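You operate a simulated robot arm through the tools that you are given. There is no shell and no other tool.

You are at the controls of a simulated two-armed robot. One attempt, no reset.

JOB
Pick up the plunger with one hand, pass it to the other hand and put it on the top of the orange table. Put the green pack labelled "hands" from the top of the blue bench on the top of the orange table and the green pack that says "floor" on the top of the low bench. Take the red mallet and leave it on the top of the blue bench. Put the teal filter on the top of the green bench. Take the pipe stub and leave it on the lower shelf of the orange table. The order is free. Set down upright: red mallet, teal filter.

Only the result counts: the job must be done as asked and must still hold three seconds after the hand-in. Knocking over, shifting, dropping, spilling or breaking anything else fails it.

ROBOT AND FRAMES
Two 7-joint arms with two-finger parallel grippers on one trunk, on a base that moves. Base frame: it is fixed to the floor where the robot stands at the start and does not move with it; the origin is under the middle of the robot, x ahead of it, y to its left, z up. Readings come in mm, rad, newtons and seconds.
The left shoulder is at the start at [61, 198, 679], the right one opposite. With the tool pointing down near the work surface each hand reaches from about 160 to 700 mm from the robot's upright axis, wherever it stands, measured 20 degrees to its own side. Places, roughly: green pack [-2750, 6250, 750]; lower shelf of the orange table (115x24 cm) [-3380, 2620, 200]; pipe stub (3x3x5 cm) [-5600, 400, 800]; plunger (9x9x30 cm) [500, 200, 400]; red mallet (18x5x8 cm) [0, 5500, 600]; teal filter [-4000, 3250, 750]; top of the blue bench [-3500, 6300, 800]; top of the green bench [-3100, -900, 800]; top of the low bench [100, 5400, 600]; top of the orange table [-3400, 2600, 800]. Payload 1.57 kg a hand.
The tool frame of a hand sits at the grasp point between the pads (the TCP): z along the fingers, y along the line on which they close. The tips reach 30 mm beyond it. Largest opening 110 mm; finger width 24, thickness 12; the body of the gripper, 48 by 112 mm, starts 78 mm behind the TCP.
Orientation is that of the tool frame in the base frame, as a unit quaternion [x, y, z, w]. With the fingers straight down and closing along the base's y, the tool's x points along the base's -x, its y along +y and its z along -z.

CONTROLS
- The arms move only by the tool move_arm. It takes "left_targets", "right_targets" or both (then of equal length, played together; a hand with none holds still); each is a list of rows, each a list of 7 numbers: the turn, a rotation vector about the tool's x, y, z in rad, then the shift along the tool's x, y, z in mm, then the gripper command, from -1 (shut) to 1 (fully open), values between in proportion. In form: [[wx, wy, wz, tx, ty, tz, claw], ...]. A call has 1 to 20 rows; each row is the pose to reach, as a shift and turn from the pose commanded when the call began, along the tool's axes at that moment. Each row takes 0.2 s and may step no farther than 50 mm and 0.15 rad from the row before; otherwise, or with a gripper value out of range, the whole call is refused. A pose out of reach is approached as far as the arm can. The call stops where the force on the tool passes 40 N (or 10 N more than at its start, if that is more) or the arm is blocked; 0.2 s more then pass. The fingers move at their own pace (about 72 mm/s each) and stop on an object; they squeeze with about 21 N. The grip force told is the motor's: it shows also when the fingers shut on nothing. Time passes only in rows, and 0.2 s behind the last, so rows that repeat a pose let the fingers close. It gives the time, the measured TCP pose, the force on the tool (base axes), the opening and the grip force at its end, in the units of the frame above (readings bear some noise), with the torque about the TCP (base axes, N m) and any sound that the robot's microphone picked up.
- Cameras (640 x 400 px; columns grow to the right, rows downward): "scene" is now at [91.1, 31.9, 1247.5]; the picture's right is [0.43, -0.90, -0.00], its down [-0.82, -0.39, -0.42] and it looks along [0.38, 0.18, -0.91] (base axes); focal length 279 px, centre (320, 200). "left" rides on the left gripper at [70, -16, -141] in its tool frame; the picture's right is [0.23, 0.97, 0.00], its down [-0.85, 0.20, -0.48] and it looks along [-0.47, 0.11, 0.88] (tool axes); focal length 222 px, centre (320, 200). "right" rides on the right gripper at [70, 16, -141] in its tool frame; the picture's right is [-0.23, 0.97, 0.00], its down [-0.85, -0.20, -0.48] and it looks along [-0.47, -0.11, 0.88] (tool axes); focal length 222 px, centre (320, 200). There is no depth. A picture from a camera that has moved, and an enlarged one, comes with that camera's place and axes in the base frame and with its lens. The place of the scene camera against the robot may be out by one fixed shift of up to 12 mm in any direction.
- snapshot(camera): a new picture of that camera. No time passes.
- lift_body(by): slides the trunk up (or, below 0, down) by that many mm; the arms and the scene camera ride with it, the base frame stays. It gives what a move gives, with no picture.
- steer(legs): drives the robot by 1 to 6 legs, each [ahead, left, turn to the left] in mm, mm and rad, along the robot's own axes; the way and the turn of a leg run together, so that a leg with both is an arc; at most 1500 mm and 3.142 rad a leg. The arms and the cameras ride along, it lands a little off, and it stops where it bumps. It gives what a move gives.
- aim_head(pan, tilt): turns the head with the scene camera to pan (to the left, within 1.501 rad either way) and tilt (down, from -0.506 to 1.204), counted from straight ahead of the robot. It gives what a move gives.
- enlarge(camera, box): a new picture of the part [left, top, right, bottom] of that camera's present view, enlarged. No time passes.
- close_job(): hands the job in; it is judged then, once.

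Nothing tells you exact positions but the pictures and the camera data. Unless the task says otherwise, let go and move clear before handing in.

The tools are called after "Request:" as name(argument=value, ...) on one line, values as JSON. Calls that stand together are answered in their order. move_arm: Moves the arms, as the interface text tells. Its arguments: {"type":"object","properties":{"left_targets":{"type":"array","items":{"type":"array","items":{"type":"number"}}},"right_targets":{"type":"array","items":{"type":"array","items":{"type":"number"}}}},"required":[]} The other tools are called the same way: lift_body (by) moves the trunk up or down; steer (legs) drives the base; aim_head (pan, tilt) turns the head that bears the scene camera; snapshot (camera) takes a picture; enlarge (camera, box) takes an enlarged picture of a part of a camera's view; close_job () hands the job in.

At the start:

```text
t: 0.0
left_ee_pos: [315.0, 319.8, 647.7]
left_tool_rot: [0.001, 1.0, 0.0, 0.0]
left_ft_force: [-0.2, 1.1, 0.0]
left_ft_torque: [0.01, 0.03, 0.01]
left_grip_width: 109.9
left_grasp_force: 0.0
right_ee_pos: [310.9, -25.3, 590.8]
right_tool_rot: [0.0, 1.0, 0.0, -0.001]
right_ft_force: [0.4, -0.5, -0.3]
right_ft_torque: [0.0, -0.01, -0.03]
right_grip_width: 110.1
right_grasp_force: 0.0
trunk travel left (down, up): [-275.0, 715.0]
robot x, y, heading: [-0.7, 1.8, -0.0]
head pan, tilt (commanded): [0.442, 1.138]
```

scene: 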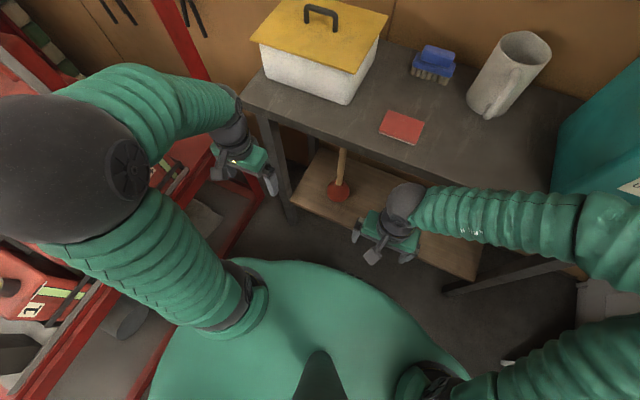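
right: 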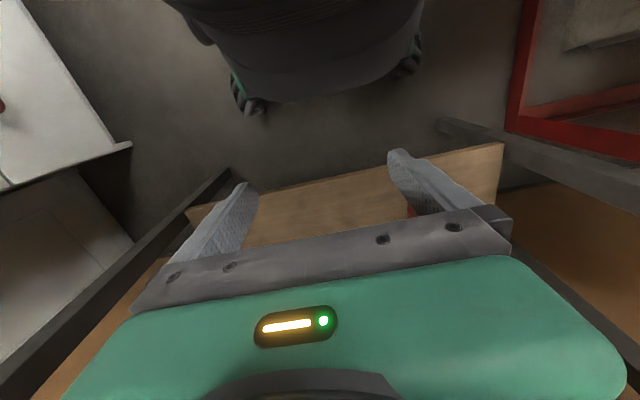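
left: 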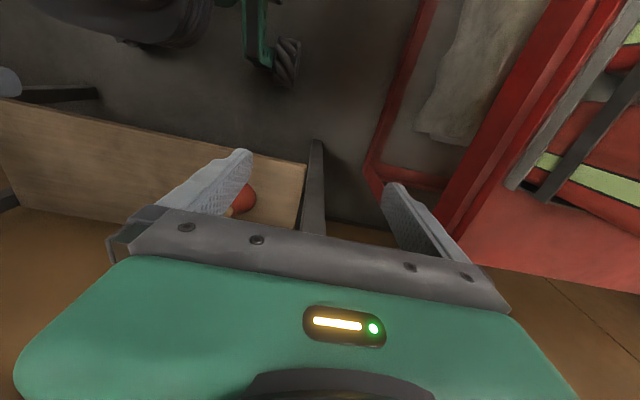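

I see a workbench ahead with the plunger standing on its lower shelf (orange-red cup, wooden handle), near [500, 200]. I will look around with the head first before moving anything.

Request:
enlarge(camera="scene", box=[220, 80, 540, 280])

Request:
aim_head(pan=0.3, tilt=0.7)

Request:
snapshot(camera="scene")

```text
2.00 times, centred on (380, 180) of scene
camera zoom: at [91.1, 31.9, 1247.5], right [0.43, -0.9, 0.0], down [-0.82, -0.39, -0.42], along [0.38, 0.18, -0.91], focal length 558 px, centre (200, 240)
```

zoom: 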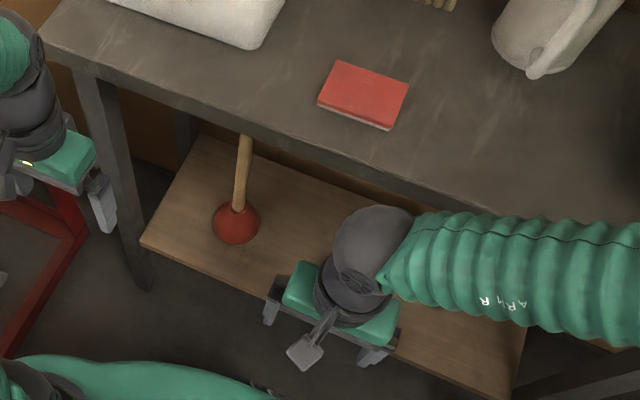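

```text
t: 0.9
left_ee_pos: [316.4, 320.6, 648.4]
left_tool_rot: [0.001, 1.0, -0.001, 0.0]
left_ft_force: [0.7, 0.6, -0.3]
left_ft_torque: [0.04, 0.02, 0.0]
left_grip_width: 109.8
left_grasp_force: 0.1
right_ee_pos: [310.9, -26.1, 590.4]
right_tool_rot: [-0.001, 1.0, 0.0, -0.001]
right_ft_force: [0.1, -0.1, -0.6]
right_ft_torque: [0.05, 0.01, 0.01]
right_grip_width: 109.9
right_grasp_force: 0.1
trunk travel left (down, up): [-275.0, 715.0]
robot x, y, heading: [1.6, -2.1, 0.0]
head pan, tilt (commanded): [0.3, 0.7]
```

```text
taken
camera scene: at [117.6, 31.2, 1279.7], right [0.3, -0.96, 0.0], down [-0.62, -0.19, -0.76], along [0.73, 0.23, -0.65], focal length 279 px, centre (320, 200)
```

scene: 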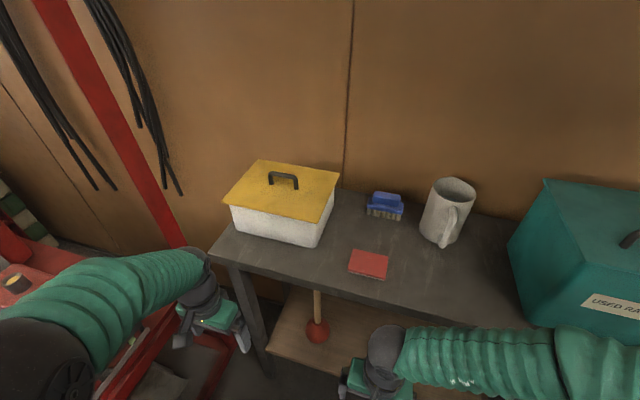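

The plunger stands on the lower shelf of the bench ahead, roughly [545, 175], its handle under the tabletop overhang. Next I survey the room with the head before doing anything.

Request:
aim_head(pan=1.5, tilt=0.3)

Request:
snapshot(camera="scene")

Request:
aim_head(pan=0.0, tilt=0.9)

Request:
snapshot(camera="scene")

Request:
aim_head(pan=-1.5, tilt=0.3)

Request:
snapshot(camera="scene")

```text
t: 2.3
left_ee_pos: [315.3, 319.3, 647.1]
left_tool_rot: [0.0, 1.0, 0.0, 0.0]
left_ft_force: [-0.4, -0.2, 1.0]
left_ft_torque: [0.0, 0.02, 0.0]
left_grip_width: 110.2
left_grasp_force: 0.0
right_ee_pos: [310.2, -25.8, 590.3]
right_tool_rot: [0.0, 1.0, 0.0, 0.0]
right_ft_force: [0.1, 0.1, 0.3]
right_ft_torque: [-0.01, -0.02, -0.02]
right_grip_width: 109.9
right_grasp_force: 0.1
trunk travel left (down, up): [-275.0, 715.0]
robot x, y, heading: [2.7, 2.8, -0.001]
head pan, tilt (commanded): [1.499, 0.3]
```

```text
taken
camera scene: at [43.2, 99.3, 1315.9], right [1.0, -0.07, 0.0], down [-0.02, -0.3, -0.95], along [0.07, 0.95, -0.3], focal length 279 px, centre (320, 200)
```

scene: 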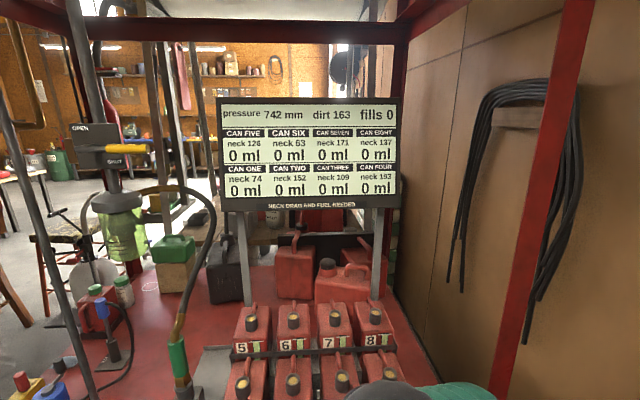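

```text
t: 3.9
left_ee_pos: [316.7, 320.4, 647.9]
left_tool_rot: [0.0, 1.0, 0.0, 0.0]
left_ft_force: [-0.1, -0.7, 1.3]
left_ft_torque: [0.02, 0.02, -0.01]
left_grip_width: 109.9
left_grasp_force: 0.1
right_ee_pos: [310.2, -26.6, 590.2]
right_tool_rot: [0.0, 1.0, 0.0, 0.001]
right_ft_force: [0.3, -0.5, -0.1]
right_ft_torque: [0.01, -0.01, 0.0]
right_grip_width: 110.2
right_grasp_force: 0.1
trunk travel left (down, up): [-275.0, 715.0]
robot x, y, heading: [5.2, -2.5, -0.006]
head pan, tilt (commanded): [0.0, 0.901]
```

```text
taken
camera scene: at [112.0, 6.1, 1263.7], right [0.0, -1.0, 0.0], down [-0.78, 0.0, -0.62], along [0.62, 0.0, -0.78], focal length 279 px, centre (320, 200)
```

scene: 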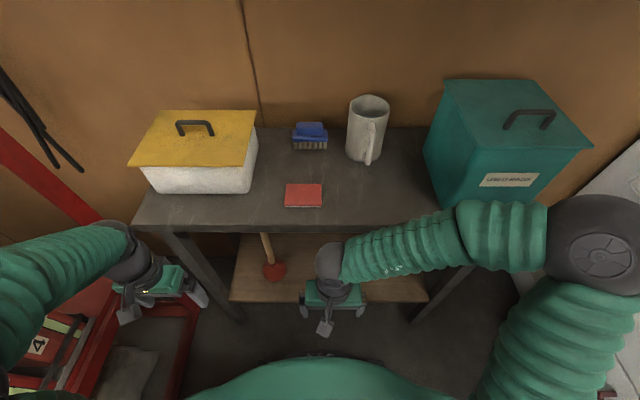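

```text
t: 5.5
left_ee_pos: [314.4, 320.3, 648.4]
left_tool_rot: [0.0, 1.0, 0.0, 0.0]
left_ft_force: [-0.2, 0.3, 0.3]
left_ft_torque: [0.02, 0.03, -0.01]
left_grip_width: 110.1
left_grasp_force: 0.1
right_ee_pos: [310.2, -25.7, 590.1]
right_tool_rot: [0.001, 1.0, 0.001, 0.0]
right_ft_force: [0.1, -0.2, 0.0]
right_ft_torque: [0.0, -0.01, 0.03]
right_grip_width: 109.8
right_grasp_force: 0.0
trunk travel left (down, up): [-275.0, 715.0]
robot x, y, heading: [-0.5, -0.3, -0.006]
head pan, tilt (commanded): [-1.499, 0.3]
```

```text
taken
camera scene: at [43.2, -87.1, 1316.1], right [-1.0, -0.07, 0.0], down [-0.02, 0.29, -0.96], along [0.07, -0.95, -0.3], focal length 279 px, centre (320, 200)
```

scene: 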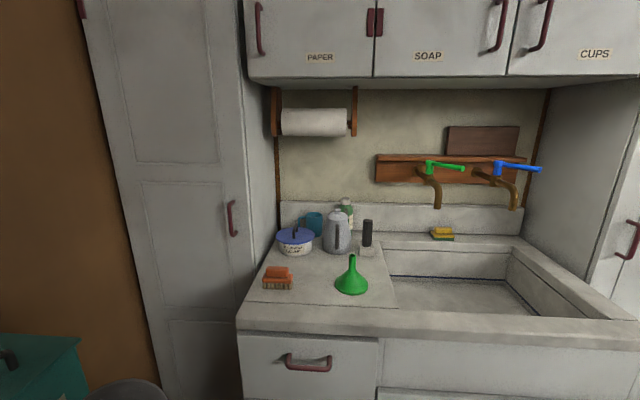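

The robot stands in a bay: a fuel rack to the left, a sink unit to the right, the plunger bench ahead. I look at the floor on both sides and behind before I back off.

Request:
aim_head(pan=1.5, tilt=0.8)

Request:
snapshot(camera="scene")

Request:
aim_head(pan=-1.5, tilt=0.8)

Request:
snapshot(camera="scene")

```text
t: 8.1
left_ee_pos: [314.8, 320.6, 649.0]
left_tool_rot: [0.0, 1.0, 0.0, 0.0]
left_ft_force: [0.6, -0.3, 0.1]
left_ft_torque: [0.03, -0.03, -0.03]
left_grip_width: 109.8
left_grasp_force: 0.1
right_ee_pos: [310.3, -26.9, 590.3]
right_tool_rot: [-0.001, 1.0, 0.0, 0.0]
right_ft_force: [0.3, -0.9, -0.8]
right_ft_torque: [-0.02, -0.01, 0.0]
right_grip_width: 110.0
right_grasp_force: 0.0
trunk travel left (down, up): [-275.0, 715.0]
robot x, y, heading: [0.9, 1.2, 0.003]
head pan, tilt (commanded): [1.499, 0.799]
```

```text
taken
camera scene: at [42.2, 86.6, 1271.6], right [1.0, -0.07, 0.0], down [-0.05, -0.72, -0.7], along [0.05, 0.69, -0.72], focal length 279 px, centre (320, 200)
```

scene: 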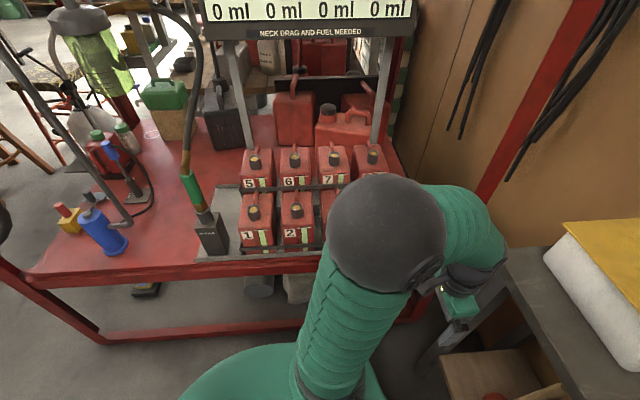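

```text
t: 10.7
left_ee_pos: [315.7, 320.0, 648.2]
left_tool_rot: [0.0, 1.0, 0.0, 0.0]
left_ft_force: [-0.5, 0.0, -0.1]
left_ft_torque: [0.0, -0.02, 0.03]
left_grip_width: 110.1
left_grasp_force: 0.0
right_ee_pos: [309.6, -26.5, 590.2]
right_tool_rot: [0.0, 1.0, 0.0, 0.0]
right_ft_force: [-1.0, 0.8, -0.6]
right_ft_torque: [0.0, -0.02, 0.03]
right_grip_width: 109.7
right_grasp_force: 0.0
trunk travel left (down, up): [-275.0, 715.0]
robot x, y, heading: [-0.4, 1.5, -0.001]
head pan, tilt (commanded): [-1.499, 0.799]
```

```text
taken
camera scene: at [42.2, -74.5, 1271.7], right [-1.0, -0.07, 0.0], down [-0.05, 0.71, -0.7], along [0.05, -0.7, -0.72], focal length 279 px, centre (320, 200)
```

scene: 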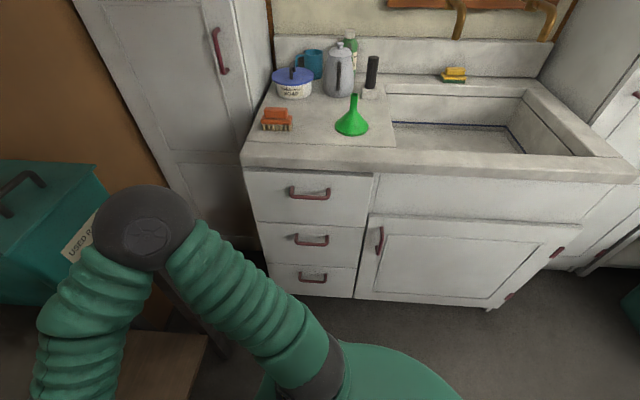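

The floor around me looks free, and the rack rail is well left of my left arm. I back off 150 mm to give the left arm room to point its fingers forward under the bench top.

Request:
steer(legs=[[-150, 0, 0]])

Request:
aim_head(pan=0.2, tilt=0.75)

Request:
snapshot(camera="scene")

Request:
snapshot(camera="left")

Request:
snapshot(camera="right")

```text
t: 12.1
left_ee_pos: [165.1, 321.4, 648.6]
left_tool_rot: [0.0, 1.0, 0.0, -0.001]
left_ft_force: [0.4, 1.3, 1.4]
left_ft_torque: [0.05, -0.04, -0.02]
left_grip_width: 110.0
left_grasp_force: 0.0
right_ee_pos: [159.0, -25.5, 590.6]
right_tool_rot: [0.001, 1.0, 0.0, 0.0]
right_ft_force: [-0.5, -0.4, -0.1]
right_ft_torque: [-0.01, -0.04, -0.03]
right_grip_width: 109.9
right_grasp_force: 0.0
trunk travel left (down, up): [-275.0, 715.0]
robot x, y, heading: [-148.1, -0.3, -0.006]
head pan, tilt (commanded): [-1.499, 0.799]
```

```text
t: 13.8
left_ee_pos: [165.8, 320.4, 648.2]
left_tool_rot: [0.0, 1.0, 0.0, 0.0]
left_ft_force: [0.5, -0.7, 0.2]
left_ft_torque: [0.01, 0.0, 0.02]
left_grip_width: 109.8
left_grasp_force: 0.1
right_ee_pos: [160.4, -25.7, 590.6]
right_tool_rot: [0.0, 1.0, 0.0, 0.0]
right_ft_force: [0.6, 0.1, -0.1]
right_ft_torque: [-0.02, -0.04, -0.02]
right_grip_width: 109.9
right_grasp_force: 0.1
trunk travel left (down, up): [-275.0, 715.0]
robot x, y, heading: [-149.4, 0.8, 0.002]
head pan, tilt (commanded): [0.201, 0.75]
```

```text
taken
camera scene: at [-31.9, 22.6, 1275.5], right [0.2, -0.98, 0.0], down [-0.67, -0.14, -0.73], along [0.72, 0.15, -0.68], focal length 279 px, centre (320, 200)
```

scene: 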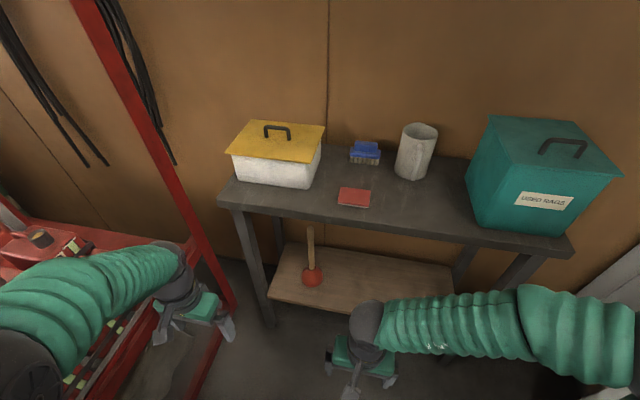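

```text
taken
camera left: at [94.5, 303.9, 789.2], right [-0.23, 0.97, 0.0], down [0.86, 0.2, 0.48], along [0.47, 0.11, -0.88], focal length 222 px, centre (320, 200)
```

left: 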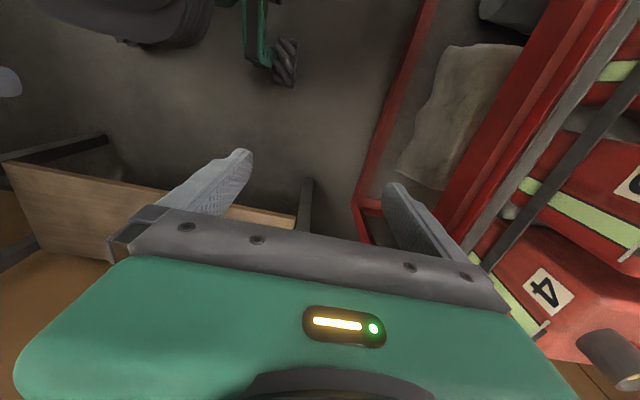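

```text
taken
camera right: at [89.3, -10.1, 732.3], right [0.23, 0.97, 0.0], down [0.86, -0.2, 0.48], along [0.47, -0.11, -0.88], focal length 222 px, centre (320, 200)
```

right: 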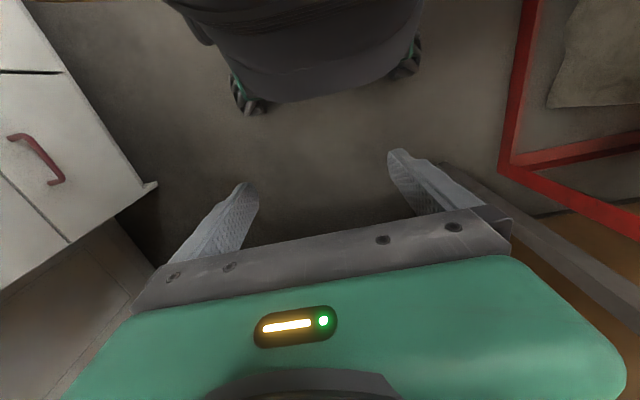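

The plunger's cup centre is near [547, 171, 306], about 95 mm behind the bench edge (underside about z 725). I swing the left hand in front of it at z 450 while turning its fingers to point forward.

Request:
move_arm(left_targets=[[0, -0.1428, 0, -20, -13.5, 18, 1], [0, -0.2856, 0, -40, -27, 36, 1], [0, -0.4284, 0, -60, -40.5, 54, 1], [0, -0.5712, 0, -80, -54, 72, 1], [0, -0.714, 0, -100, -67.5, 90, 1], [0, -0.8568, 0, -120, -81, 108, 1], [0, -0.9996, 0, -140, -94.5, 126, 1], [0, -1.1424, 0, -160, -108, 144, 1], [0, -1.2852, 0, -180, -121.5, 162, 1], [0, -1.428, 0, -200, -135, 180, 1], [0, -1.5708, 0, -220, -149, 198, 1], [0, -1.5708, 0, -220, -149, 198, 1]])

Request:
snapshot(camera="scene")

Request:
snapshot(camera="left")

```text
t: 16.4
left_ee_pos: [394.5, 284.4, 464.3]
left_tool_rot: [0.008, 0.711, -0.041, 0.702]
left_ft_force: [-7.4, 0.9, -2.7]
left_ft_torque: [-0.21, 0.04, 0.48]
left_grip_width: 109.8
left_grasp_force: 0.0
left hand out of reach, approached as far as the arm can: row 3, 4, 5, 6, 7, 8, 9, 10, 11, 12
right_ee_pos: [159.6, -25.5, 591.1]
right_tool_rot: [-0.001, 1.0, -0.001, 0.0]
right_ft_force: [-0.6, -0.5, 0.3]
right_ft_torque: [0.01, 0.05, 0.01]
right_grip_width: 110.2
right_grasp_force: 0.1
trunk travel left (down, up): [-275.0, 715.0]
robot x, y, heading: [-150.5, 0.4, -0.003]
head pan, tilt (commanded): [0.201, 0.75]
```

```text
taken
camera scene: at [-31.2, 23.0, 1275.4], right [0.2, -0.98, 0.0], down [-0.67, -0.14, -0.73], along [0.72, 0.15, -0.68], focal length 279 px, centre (320, 200)
```

scene: 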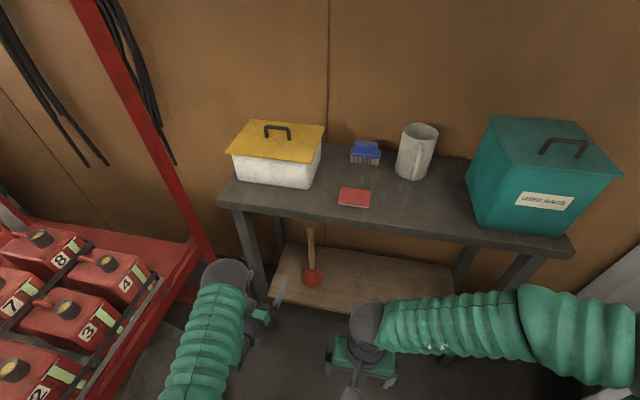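

```text
taken
camera left: at [250.0, 273.8, 396.7], right [0.06, 0.96, -0.28], down [-0.45, 0.27, 0.85], along [0.89, 0.07, 0.45], focal length 222 px, centre (320, 200)
```

left: 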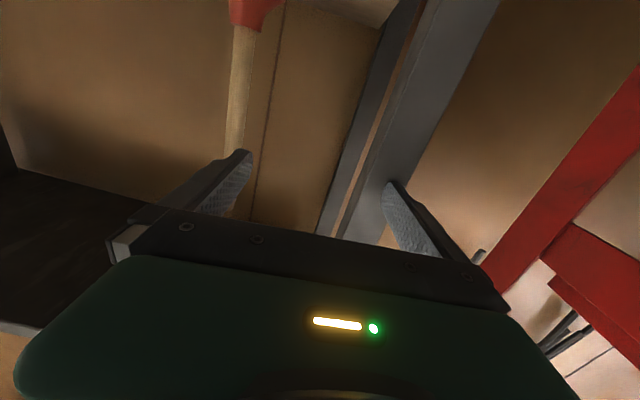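

The left hand points forward but stopped at y 284 instead of 171, short of its target. I let it settle to see whether it gets there.

Request:
move_arm(left_targets=[[0, 0, 0, 0, 0, 0, 1], [0, 0, 0, 0, 0, 0, 1], [0, 0, 0, 0, 0, 0, 1]])

```text
t: 17.2
left_ee_pos: [393.6, 284.4, 464.3]
left_tool_rot: [0.007, 0.711, -0.042, 0.702]
left_ft_force: [-12.6, -0.5, -5.7]
left_ft_torque: [-0.4, 0.11, 0.8]
left_grip_width: 109.7
left_grasp_force: 0.0
right_ee_pos: [160.1, -26.2, 590.9]
right_tool_rot: [0.001, 1.0, -0.002, 0.0]
right_ft_force: [1.0, 0.0, 0.9]
right_ft_torque: [-0.04, 0.0, -0.02]
right_grip_width: 109.9
right_grasp_force: 0.0
trunk travel left (down, up): [-275.0, 715.0]
robot x, y, heading: [-152.0, 1.9, 0.0]
head pan, tilt (commanded): [0.201, 0.75]
```

The left finger is touching the bench's front-left leg (about 12 N backward at the left finger). I pull the hand straight back at once.

Request:
move_arm(left_targets=[[0, 0, 0, 0, 0, -20, 1], [0, 0, 0, 0, 0, -40, 1], [0, 0, 0, 0, 0, -60, 1], [0, 0, 0, 0, 0, -60, 1]])

Request:
snapshot(camera="scene")

Request:
snapshot(camera="left")

```text
t: 18.2
left_ee_pos: [355.1, 292.0, 462.0]
left_tool_rot: [0.008, 0.711, -0.043, 0.701]
left_ft_force: [-0.1, -0.2, 0.9]
left_ft_torque: [0.02, -0.01, -0.01]
left_grip_width: 109.9
left_grasp_force: 0.1
left hand out of reach, approached as far as the arm can: row 2, 3, 4
right_ee_pos: [159.4, -25.7, 590.7]
right_tool_rot: [0.0, 1.0, 0.0, 0.0]
right_ft_force: [-1.1, -0.1, 0.0]
right_ft_torque: [-0.01, 0.02, -0.01]
right_grip_width: 110.1
right_grasp_force: 0.0
trunk travel left (down, up): [-275.0, 715.0]
robot x, y, heading: [-148.9, -0.2, -0.005]
head pan, tilt (commanded): [0.201, 0.75]
```

```text
taken
camera scene: at [-31.2, 22.7, 1275.5], right [0.2, -0.98, 0.0], down [-0.67, -0.14, -0.73], along [0.72, 0.15, -0.68], focal length 279 px, centre (320, 200)
```

scene: 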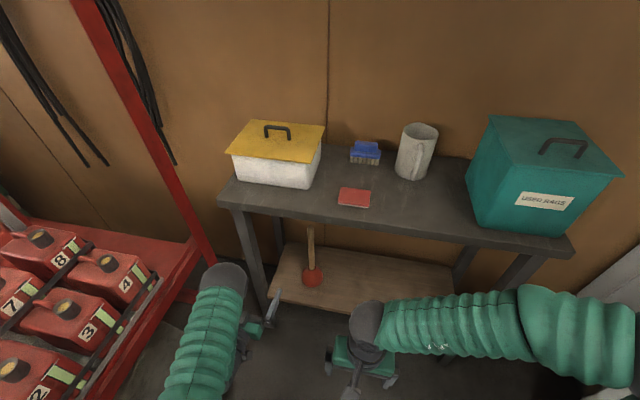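

```text
taken
camera left: at [211.0, 282.6, 394.2], right [0.06, 0.96, -0.27], down [-0.45, 0.27, 0.85], along [0.89, 0.07, 0.45], focal length 222 px, centre (320, 200)
```

left: 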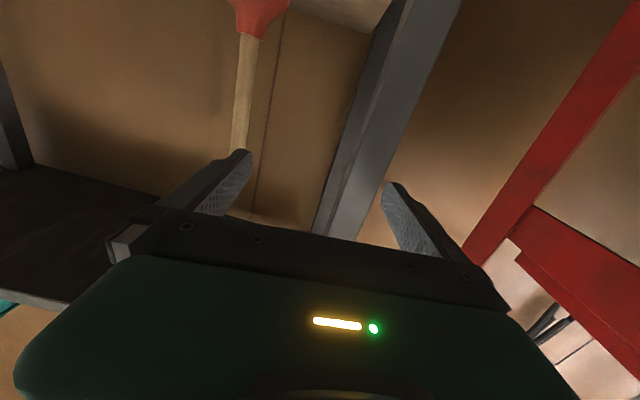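

Hand is free again and the bench looks unmoved in the picture. I back the robot another 150 mm, then try extending the left arm forward and inward, where its forward-pointing pose should be reachable.

Request:
steer(legs=[[-150, 0, 0]])

Request:
move_arm(left_targets=[[-0.02, 0, 0.01, 0, 0, 30, 1], [-0.03, 0, 0.02, 0, -20, 60, 1], [-0.05, 0, 0.03, 0, -40, 90, 1], [-0.06, 0, 0.04, 0, -60, 110, 1], [-0.07, 0, 0.05, 0, -80, 120, 1], [-0.07, 0, 0.05, 0, -90, 120, 1], [-0.07, 0, 0.05, 0, -90, 120, 1]])

```text
t: 19.6
left_ee_pos: [203.6, 292.5, 462.2]
left_tool_rot: [0.008, 0.711, -0.042, 0.702]
left_ft_force: [0.3, -0.2, -0.9]
left_ft_torque: [0.03, 0.02, 0.03]
left_grip_width: 109.9
left_grasp_force: 0.0
right_ee_pos: [8.1, -27.7, 591.4]
right_tool_rot: [0.0, 1.0, 0.0, 0.001]
right_ft_force: [0.1, 0.5, 0.4]
right_ft_torque: [0.03, -0.03, -0.02]
right_grip_width: 110.0
right_grasp_force: 0.1
trunk travel left (down, up): [-275.0, 715.0]
robot x, y, heading: [-300.9, 1.6, 0.001]
head pan, tilt (commanded): [0.201, 0.75]
```

```text
t: 21.2
left_ee_pos: [322.9, 281.6, 479.1]
left_tool_rot: [0.012, 0.715, -0.038, 0.698]
left_ft_force: [0.3, -0.6, 0.8]
left_ft_torque: [0.0, 0.03, -0.01]
left_grip_width: 110.0
left_grasp_force: 0.1
left hand out of reach, approached as far as the arm can: row 2, 3, 4, 5, 6, 7
right_ee_pos: [7.5, -27.2, 590.3]
right_tool_rot: [0.0, 1.0, 0.0, 0.0]
right_ft_force: [0.4, -0.1, 0.1]
right_ft_torque: [0.03, 0.0, 0.02]
right_grip_width: 110.2
right_grasp_force: 0.1
trunk travel left (down, up): [-275.0, 715.0]
robot x, y, heading: [-302.1, -0.4, 0.002]
head pan, tilt (commanded): [0.201, 0.75]
```

The forward-pointing pose works at robot-frame (624, 281), it just cannot come further inward. So I strafe the base right by 110 mm to line the hand up with the handle and lower the trunk 20 mm.

Request:
steer(legs=[[0, -110, 0]])

Request:
lift_body(by=-20)

Request:
snapshot(camera="left")

Request:
snapshot(camera="scene")

```text
t: 22.4
left_ee_pos: [323.3, 170.2, 479.1]
left_tool_rot: [0.012, 0.715, -0.039, 0.698]
left_ft_force: [0.3, 0.1, 0.5]
left_ft_torque: [0.0, 0.01, 0.01]
left_grip_width: 110.0
left_grasp_force: 0.1
right_ee_pos: [8.8, -136.3, 591.6]
right_tool_rot: [-0.001, 1.0, 0.0, 0.0]
right_ft_force: [0.5, 0.4, 0.0]
right_ft_torque: [0.06, -0.01, -0.02]
right_grip_width: 110.1
right_grasp_force: 0.1
trunk travel left (down, up): [-275.0, 715.0]
robot x, y, heading: [-298.3, -110.4, 0.003]
head pan, tilt (commanded): [0.201, 0.75]
```

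```text
t: 23.0
left_ee_pos: [323.0, 169.0, 460.3]
left_tool_rot: [0.014, 0.714, -0.038, 0.699]
left_ft_force: [0.7, -0.8, 0.4]
left_ft_torque: [-0.01, 0.02, 0.02]
left_grip_width: 110.0
left_grasp_force: 0.0
right_ee_pos: [8.4, -138.5, 571.8]
right_tool_rot: [0.0, 1.0, 0.001, 0.001]
right_ft_force: [0.2, -0.3, -0.2]
right_ft_torque: [0.0, 0.0, 0.0]
right_grip_width: 109.8
right_grasp_force: 0.0
trunk travel left (down, up): [-255.0, 735.0]
robot x, y, heading: [-303.4, -111.4, -0.002]
head pan, tilt (commanded): [0.201, 0.75]
```

```text
taken
camera left: at [177.8, 160.2, 393.8], right [0.06, 0.96, -0.26], down [-0.44, 0.26, 0.86], along [0.89, 0.06, 0.44], focal length 222 px, centre (320, 200)
```

left: 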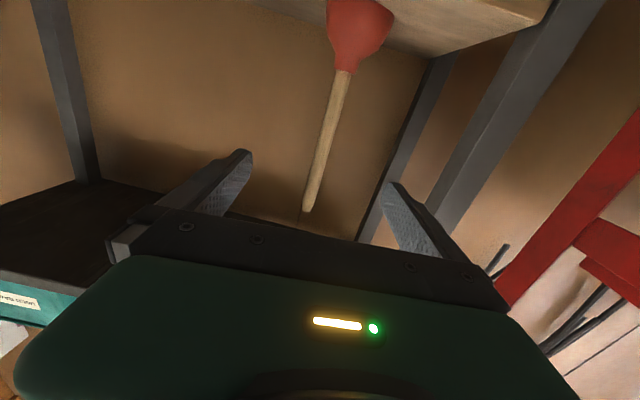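

```text
taken
camera scene: at [-182.7, -88.4, 1255.5], right [0.2, -0.98, 0.0], down [-0.67, -0.14, -0.73], along [0.72, 0.15, -0.68], focal length 279 px, centre (320, 200)
```

scene: 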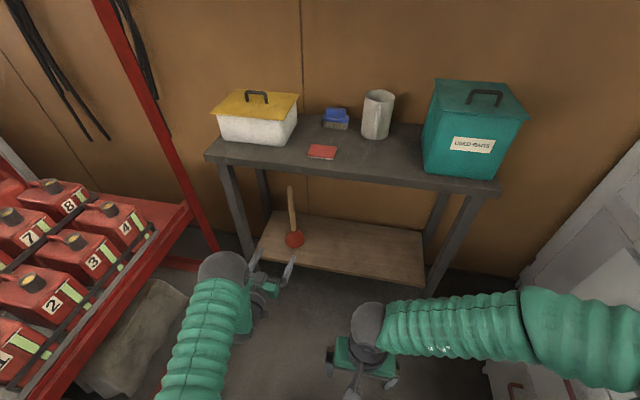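

Both views now agree: the handle stands at about (542, 166), top near z 604, centred between the open fingers. I drive forward 150 mm and check again.

Request:
steer(legs=[[150, 0, 0]])

Request:
snapshot(camera="left")

Request:
snapshot(camera="scene")

```text
t: 24.4
left_ee_pos: [474.8, 168.8, 459.4]
left_tool_rot: [0.014, 0.715, -0.039, 0.698]
left_ft_force: [0.3, -0.7, -0.2]
left_ft_torque: [0.01, -0.02, 0.02]
left_grip_width: 110.2
left_grasp_force: 0.0
right_ee_pos: [158.7, -138.1, 570.7]
right_tool_rot: [0.0, 1.0, 0.001, 0.001]
right_ft_force: [-0.7, -0.2, 0.8]
right_ft_torque: [0.01, 0.02, 0.02]
right_grip_width: 110.0
right_grasp_force: 0.1
trunk travel left (down, up): [-255.0, 735.0]
robot x, y, heading: [-150.6, -108.6, -0.002]
head pan, tilt (commanded): [0.201, 0.75]
```

```text
taken
camera left: at [329.7, 159.6, 392.8], right [0.07, 0.96, -0.26], down [-0.44, 0.26, 0.86], along [0.89, 0.06, 0.44], focal length 222 px, centre (320, 200)
```

left: 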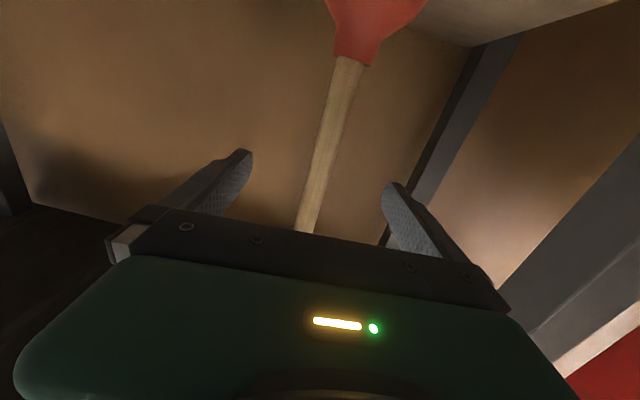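

```text
taken
camera scene: at [-30.2, -88.6, 1255.3], right [0.2, -0.98, 0.0], down [-0.67, -0.14, -0.73], along [0.71, 0.14, -0.68], focal length 279 px, centre (320, 200)
```

scene: 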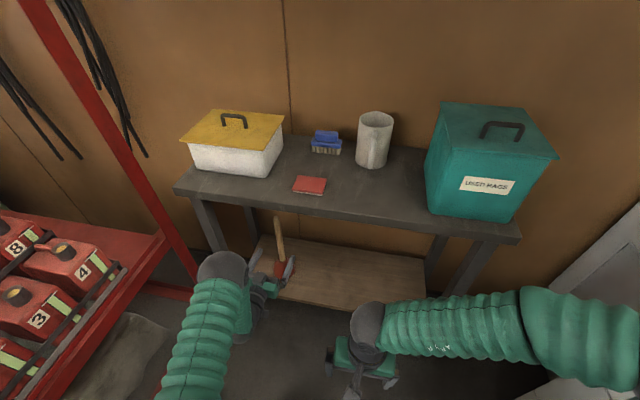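

The handle is between the fingers and about 65 mm ahead of the grasp point. I drive 62 mm more, then look.

Request:
steer(legs=[[62, 0, 0]])

Request:
snapshot(camera="left")

Request:
enlarge(camera="scene", box=[160, 160, 400, 310])

```text
t: 25.4
left_ee_pos: [535.5, 168.0, 461.4]
left_tool_rot: [0.014, 0.714, -0.038, 0.699]
left_ft_force: [0.1, -0.2, 0.1]
left_ft_torque: [-0.02, -0.01, 0.03]
left_grip_width: 109.7
left_grasp_force: 0.2
right_ee_pos: [219.6, -139.7, 571.2]
right_tool_rot: [0.001, 1.0, 0.002, 0.001]
right_ft_force: [0.0, 0.7, -0.4]
right_ft_torque: [-0.01, 0.01, 0.0]
right_grip_width: 110.0
right_grasp_force: 0.0
trunk travel left (down, up): [-255.0, 735.0]
robot x, y, heading: [-89.7, -109.7, -0.003]
head pan, tilt (commanded): [0.201, 0.75]
```

```text
taken
camera left: at [390.4, 159.3, 393.1], right [0.07, 0.96, -0.26], down [-0.44, 0.26, 0.86], along [0.89, 0.06, 0.44], focal length 222 px, centre (320, 200)
```

left: 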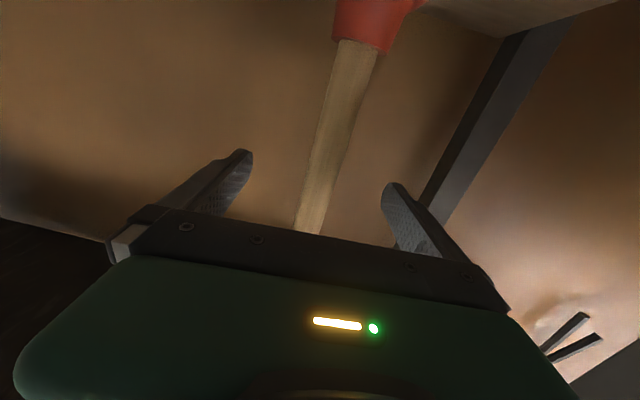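

```text
2.67 times, centred on (280, 235) of scene
camera zoom: at [31.0, -88.4, 1255.3], right [0.2, -0.98, 0.0], down [-0.67, -0.14, -0.73], along [0.71, 0.14, -0.68], focal length 744 px, centre (427, 107)
```

zoom: 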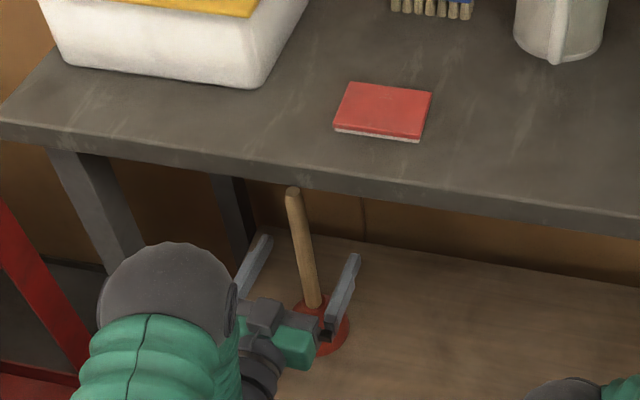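

The fingers straddle the handle, with it about 8 mm past the grasp point. I close the left gripper.

Request:
move_arm(left_targets=[[0, 0, 0, 0, 0, 5, 0.5], [0, 0, 0, 0, 0, 5, -1], [0, 0, 0, 0, 0, 5, -1], [0, 0, 0, 0, 0, 5, -1], [0, 0, 0, 0, 0, 5, -1], [0, 0, 0, 0, 0, 5, -1], [0, 0, 0, 0, 0, 5, -1]])

Request:
snapshot(camera="left")

```text
t: 27.0
left_ee_pos: [538.7, 167.4, 461.7]
left_tool_rot: [0.015, 0.713, -0.039, 0.7]
left_ft_force: [0.7, 2.2, 2.3]
left_ft_torque: [0.52, -0.08, -0.03]
left_grip_width: 21.6
left_grasp_force: 21.2
right_ee_pos: [216.9, -139.4, 572.4]
right_tool_rot: [0.001, 1.0, 0.001, 0.003]
right_ft_force: [-0.5, 0.4, -0.7]
right_ft_torque: [0.0, 0.01, -0.01]
right_grip_width: 109.8
right_grasp_force: 0.1
trunk travel left (down, up): [-255.0, 735.0]
robot x, y, heading: [-88.3, -111.5, 0.002]
head pan, tilt (commanded): [0.201, 0.75]
```

```text
taken
camera left: at [394.0, 159.7, 394.9], right [0.07, 0.96, -0.26], down [-0.44, 0.26, 0.86], along [0.89, 0.06, 0.45], focal length 222 px, centre (320, 200)
```

left: 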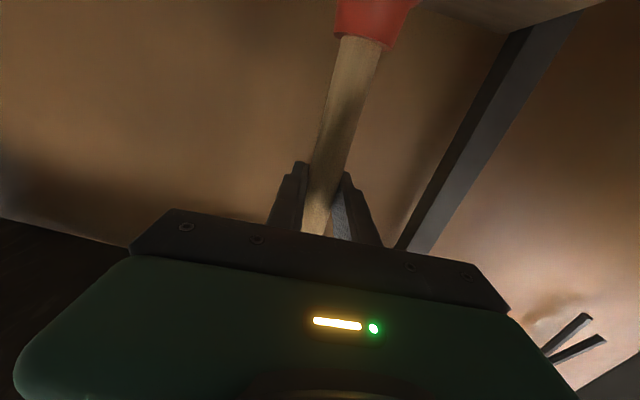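

The handle is gripped (21.6 mm, 21 N). I lift it 40 mm with the trunk and then back straight out from under the bench.

Request:
lift_body(by=40)

Request:
enlarge(camera="scene", box=[160, 160, 400, 310])

```text
t: 27.8
left_ee_pos: [539.6, 167.4, 501.1]
left_tool_rot: [0.014, 0.714, -0.039, 0.699]
left_ft_force: [-0.2, 0.5, -2.2]
left_ft_torque: [-0.01, 0.02, 0.01]
left_grip_width: 21.4
left_grasp_force: 20.8
right_ee_pos: [218.0, -138.6, 611.0]
right_tool_rot: [0.001, 1.0, 0.001, 0.002]
right_ft_force: [0.1, 0.4, -1.2]
right_ft_torque: [0.01, 0.06, -0.01]
right_grip_width: 110.0
right_grasp_force: 0.1
trunk travel left (down, up): [-295.0, 695.0]
robot x, y, heading: [-89.0, -110.2, -0.004]
head pan, tilt (commanded): [0.201, 0.75]
```

```text
2.67 times, centred on (280, 235) of scene
camera zoom: at [30.5, -88.2, 1295.4], right [0.2, -0.98, 0.0], down [-0.67, -0.14, -0.73], along [0.71, 0.14, -0.68], focal length 744 px, centre (427, 107)
```

zoom: 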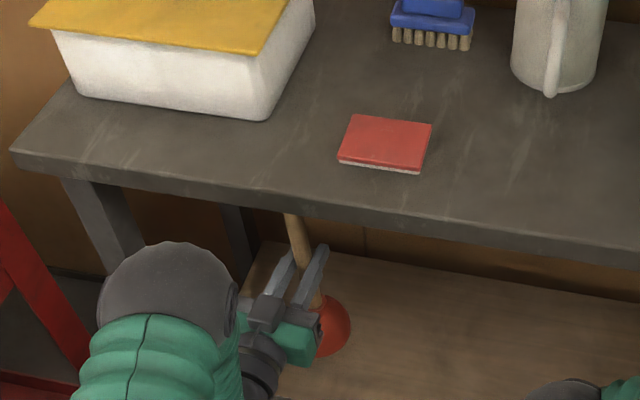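

The plunger is off the shelf. I back out 220 mm to the spot where I stood before.

Request:
steer(legs=[[-220, 0, 0]])

Request:
snapshot(camera="scene")

Request:
snapshot(camera="right")

```text
t: 29.5
left_ee_pos: [319.2, 170.2, 501.6]
left_tool_rot: [0.014, 0.713, -0.039, 0.7]
left_ft_force: [-0.7, -0.6, -2.4]
left_ft_torque: [0.0, -0.02, 0.0]
left_grip_width: 21.5
left_grasp_force: 20.7
right_ee_pos: [-0.5, -138.0, 611.9]
right_tool_rot: [-0.001, 1.0, 0.0, 0.003]
right_ft_force: [-0.3, -0.4, -0.3]
right_ft_torque: [-0.01, -0.02, -0.01]
right_grip_width: 110.2
right_grasp_force: 0.1
trunk travel left (down, up): [-295.0, 695.0]
robot x, y, heading: [-310.7, -111.1, -0.004]
head pan, tilt (commanded): [0.201, 0.75]
```

```text
taken
camera scene: at [-190.0, -87.8, 1295.5], right [0.2, -0.98, 0.0], down [-0.67, -0.14, -0.73], along [0.72, 0.15, -0.68], focal length 279 px, centre (320, 200)
```

scene: 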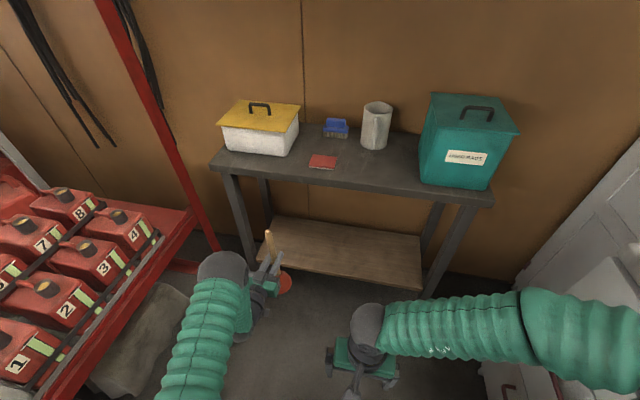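

```text
taken
camera right: at [-72.8, -121.9, 753.4], right [0.23, 0.97, 0.0], down [0.85, -0.2, 0.48], along [0.47, -0.11, -0.88], focal length 222 px, centre (320, 200)
```

right: 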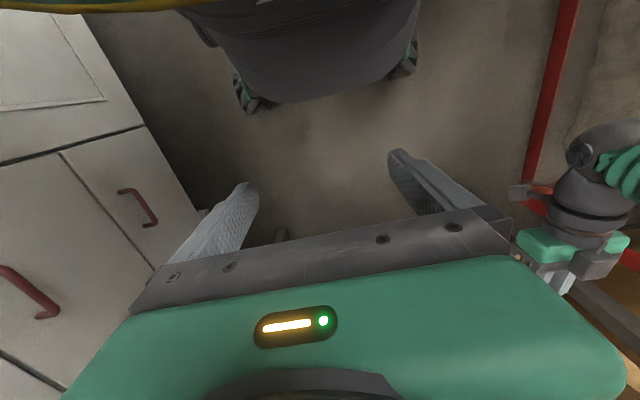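

The plunger hangs free in the left hand in front of the bench. Now I swing the left hand inward and yaw it to the right so that the right hand can take the handle's top from above.

Request:
move_arm(left_targets=[[0.14, 0, 0, 1, -15, -30, -1], [0.28, 0, 0, 2, -45, -60, -1], [0.42, 0, 0, 4, -80, -85, -1], [0.56, 0, 0, 6, -115, -100, -1], [0.7, 0, 0, 7, -150, -112, -1], [0.84, 0, 0, 9, -190, -120, -1], [0.98, 0, 0, 10, -225, -127, -1], [1.12, 0, 0, 11, -260, -131, -1], [1.12, 0, 0, 11, -260, -131, -1]])

Request:
snapshot(camera="scene")

Request:
snapshot(camera="right")

```text
t: 31.5
left_ee_pos: [167.7, -79.7, 503.4]
left_tool_rot: [0.383, 0.584, -0.411, 0.586]
left_ft_force: [0.5, -0.1, -1.3]
left_ft_torque: [0.01, 0.0, -0.02]
left_grip_width: 21.6
left_grasp_force: 20.9
left hand out of reach, approached as far as the arm can: row 6, 7
right_ee_pos: [-0.3, -138.8, 612.4]
right_tool_rot: [0.0, 1.0, 0.001, 0.002]
right_ft_force: [0.5, 0.3, 0.8]
right_ft_torque: [-0.02, 0.0, -0.01]
right_grip_width: 110.1
right_grasp_force: 0.0
trunk travel left (down, up): [-295.0, 695.0]
robot x, y, heading: [-308.5, -112.8, 0.003]
head pan, tilt (commanded): [0.201, 0.75]
```

```text
taken
camera scene: at [-189.0, -88.6, 1295.4], right [0.2, -0.98, 0.0], down [-0.67, -0.14, -0.73], along [0.71, 0.15, -0.68], focal length 279 px, centre (320, 200)
```

scene: 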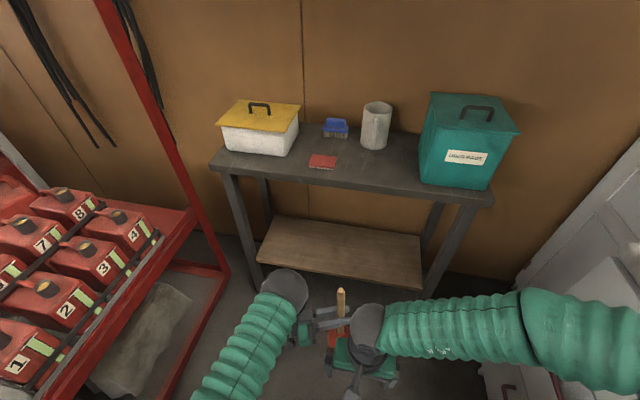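

```text
taken
camera right: at [-73.2, -122.4, 753.4], right [0.23, 0.97, 0.0], down [0.85, -0.2, 0.48], along [0.47, -0.11, -0.88], focal length 222 px, centre (320, 200)
```

right: 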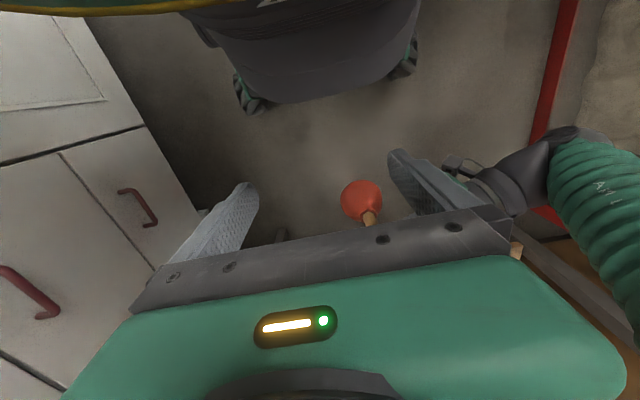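

The left hand now holds the plunger upright at about (169, -83), handle top near z 645. I raise the right hand and bring it over the handle top.

Request:
move_arm(right_targets=[[0, 0, 0, 0, 0, -40, 1], [0, 0, 0, 0, 0, -80, 1], [0, 0, 0, 0, 0, -110, 1], [0, 0, 0, -40, 13, -110, 1], [0, 0, 0, -80, 26, -110, 1], [0, 0, 0, -120, 40, -110, 1], [0, 0, 0, -169, 55, -110, 1], [0, 0, 0, -169, 55, -110, 1]])

Request:
snapshot(camera="right")

Request:
snapshot(camera="scene")

```text
refused: row 7 steps farther than a row can; nothing moved
```

```text
taken
camera right: at [-73.2, -122.4, 753.4], right [0.23, 0.97, 0.0], down [0.85, -0.2, 0.48], along [0.47, -0.11, -0.88], focal length 222 px, centre (320, 200)
```

right: 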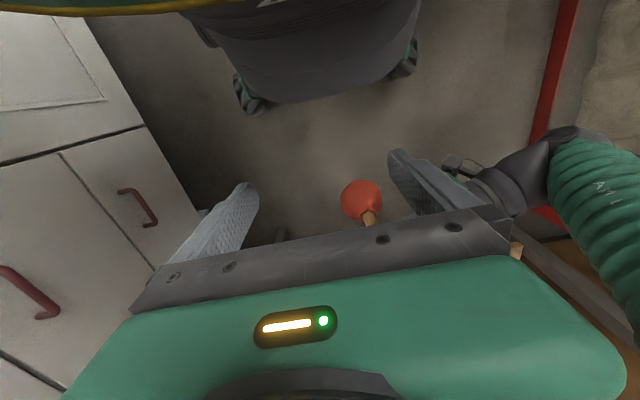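

```text
taken
camera scene: at [-189.0, -88.6, 1295.4], right [0.2, -0.98, 0.0], down [-0.67, -0.14, -0.73], along [0.71, 0.15, -0.68], focal length 279 px, centre (320, 200)
```

scene: 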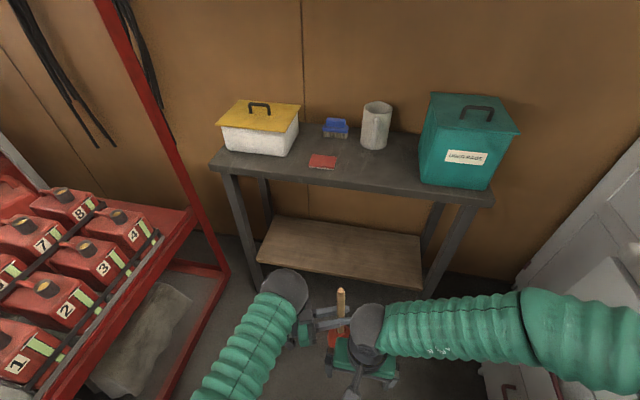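

The call was refused for one over-long step; nothing moved. I send it again with shorter steps.

Request:
move_arm(right_targets=[[0, 0, 0, 0, 0, -40, 1], [0, 0, 0, 0, 0, -80, 1], [0, 0, 0, 0, 0, -110, 1], [0, 0, 0, -35, 11, -110, 1], [0, 0, 0, -70, 22, -110, 1], [0, 0, 0, -105, 33, -110, 1], [0, 0, 0, -140, 44, -110, 1], [0, 0, 0, -169, 55, -110, 1], [0, 0, 0, -169, 55, -110, 1]])

Request:
snapshot(camera="right")

Request:
snapshot(camera="scene")

```text
t: 33.5
left_ee_pos: [166.3, -80.9, 503.9]
left_tool_rot: [0.383, 0.584, -0.411, 0.586]
left_ft_force: [0.0, -0.6, -2.0]
left_ft_torque: [-0.02, -0.01, 0.0]
left_grip_width: 21.4
left_grasp_force: 21.3
right_ee_pos: [165.1, -83.5, 722.2]
right_tool_rot: [-0.001, 1.0, 0.002, 0.003]
right_ft_force: [0.7, 0.7, 0.6]
right_ft_torque: [0.0, 0.0, 0.0]
right_grip_width: 109.9
right_grasp_force: 0.0
trunk travel left (down, up): [-295.0, 695.0]
robot x, y, heading: [-307.5, -112.5, 0.004]
head pan, tilt (commanded): [0.201, 0.75]
```

```text
taken
camera right: at [93.6, -67.7, 863.8], right [0.23, 0.97, 0.0], down [0.85, -0.2, 0.48], along [0.47, -0.11, -0.88], focal length 222 px, centre (320, 200)
```

right: 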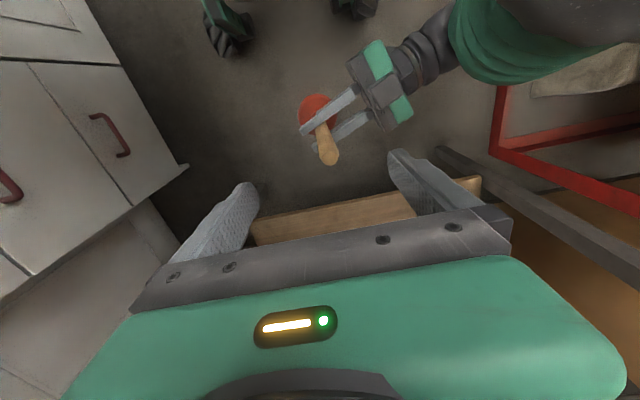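

```text
taken
camera scene: at [-188.5, -88.6, 1295.4], right [0.2, -0.98, 0.0], down [-0.67, -0.14, -0.73], along [0.71, 0.15, -0.68], focal length 279 px, centre (320, 200)
```

scene: 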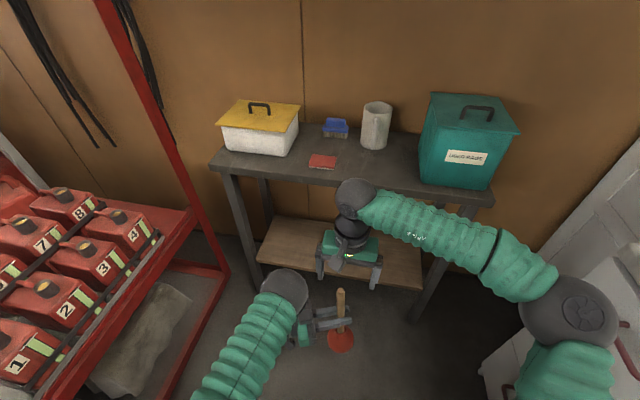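

The handle top shows at about (164, -76), so the right hand needs 8 mm to the left. I shift and lower it over the handle to z 612.

Request:
move_arm(right_targets=[[0, 0, 0, 1, 8, 0, 1], [0, 0, 0, 1, 8, 30, 1], [0, 0, 0, 1, 8, 60, 1], [0, 0, 0, 1, 8, 90, 1], [0, 0, 0, 1, 8, 110, 1], [0, 0, 0, 1, 8, 110, 1]])

Request:
snapshot(camera="right")

Request:
enlarge(camera="scene", box=[220, 200, 460, 350])

```text
t: 34.9
left_ee_pos: [167.6, -79.8, 505.1]
left_tool_rot: [0.383, 0.584, -0.412, 0.586]
left_ft_force: [-0.6, 0.2, -1.7]
left_ft_torque: [0.05, 0.01, 0.02]
left_grip_width: 21.5
left_grasp_force: 20.5
right_ee_pos: [167.9, -75.3, 612.7]
right_tool_rot: [-0.001, 1.0, 0.001, 0.003]
right_ft_force: [-0.5, 0.1, -1.7]
right_ft_torque: [0.04, 0.03, 0.0]
right_grip_width: 110.0
right_grasp_force: 0.2
trunk travel left (down, up): [-295.0, 695.0]
robot x, y, heading: [-306.4, -111.3, 0.001]
head pan, tilt (commanded): [0.201, 0.75]
```

```text
taken
camera right: at [96.3, -59.3, 754.8], right [0.23, 0.97, 0.0], down [0.85, -0.2, 0.48], along [0.47, -0.11, -0.88], focal length 222 px, centre (320, 200)
```

right: 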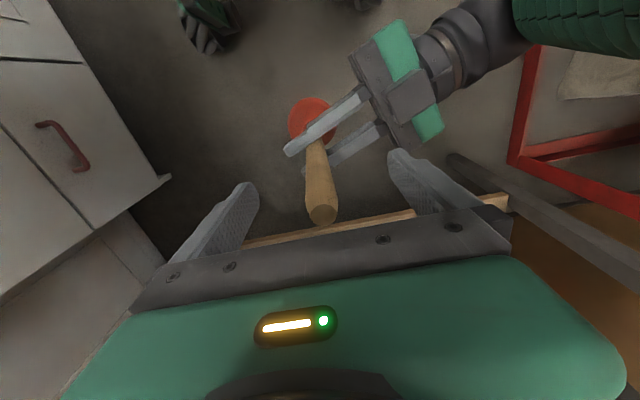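

```text
2.67 times, centred on (340, 275) of scene
camera zoom: at [-188.3, -88.5, 1295.4], right [0.2, -0.98, 0.0], down [-0.67, -0.14, -0.73], along [0.71, 0.15, -0.68], focal length 744 px, centre (267, 0)
```

zoom: 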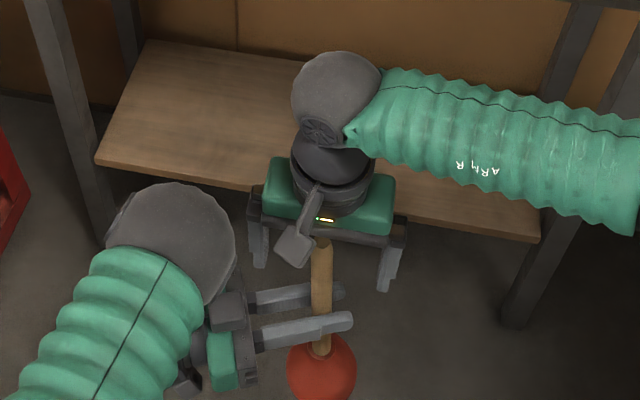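

The handle's top sits centred between the right fingers. I close the right gripper while the left still holds.

Request:
move_arm(right_targets=[[0, 0, 0, 0, 0, 0, -1], [0, 0, 0, 0, 0, 0, -1], [0, 0, 0, 0, 0, 0, -1], [0, 0, 0, 0, 0, 0, -1], [0, 0, 0, 0, 0, 0, -1], [0, 0, 0, 0, 0, 0, -1]])

```text
t: 36.3
left_ee_pos: [166.7, -78.8, 502.8]
left_tool_rot: [0.383, 0.585, -0.41, 0.586]
left_ft_force: [1.9, 4.3, -4.2]
left_ft_torque: [0.52, 0.03, -0.03]
left_grip_width: 21.5
left_grasp_force: 21.1
right_ee_pos: [169.3, -76.4, 614.1]
right_tool_rot: [-0.001, 1.0, -0.001, 0.003]
right_ft_force: [0.1, -4.4, 0.9]
right_ft_torque: [-1.02, -0.01, 0.0]
right_grip_width: 23.0
right_grasp_force: 21.5
trunk travel left (down, up): [-295.0, 695.0]
robot x, y, heading: [-307.8, -112.0, 0.004]
head pan, tilt (commanded): [0.201, 0.75]
```

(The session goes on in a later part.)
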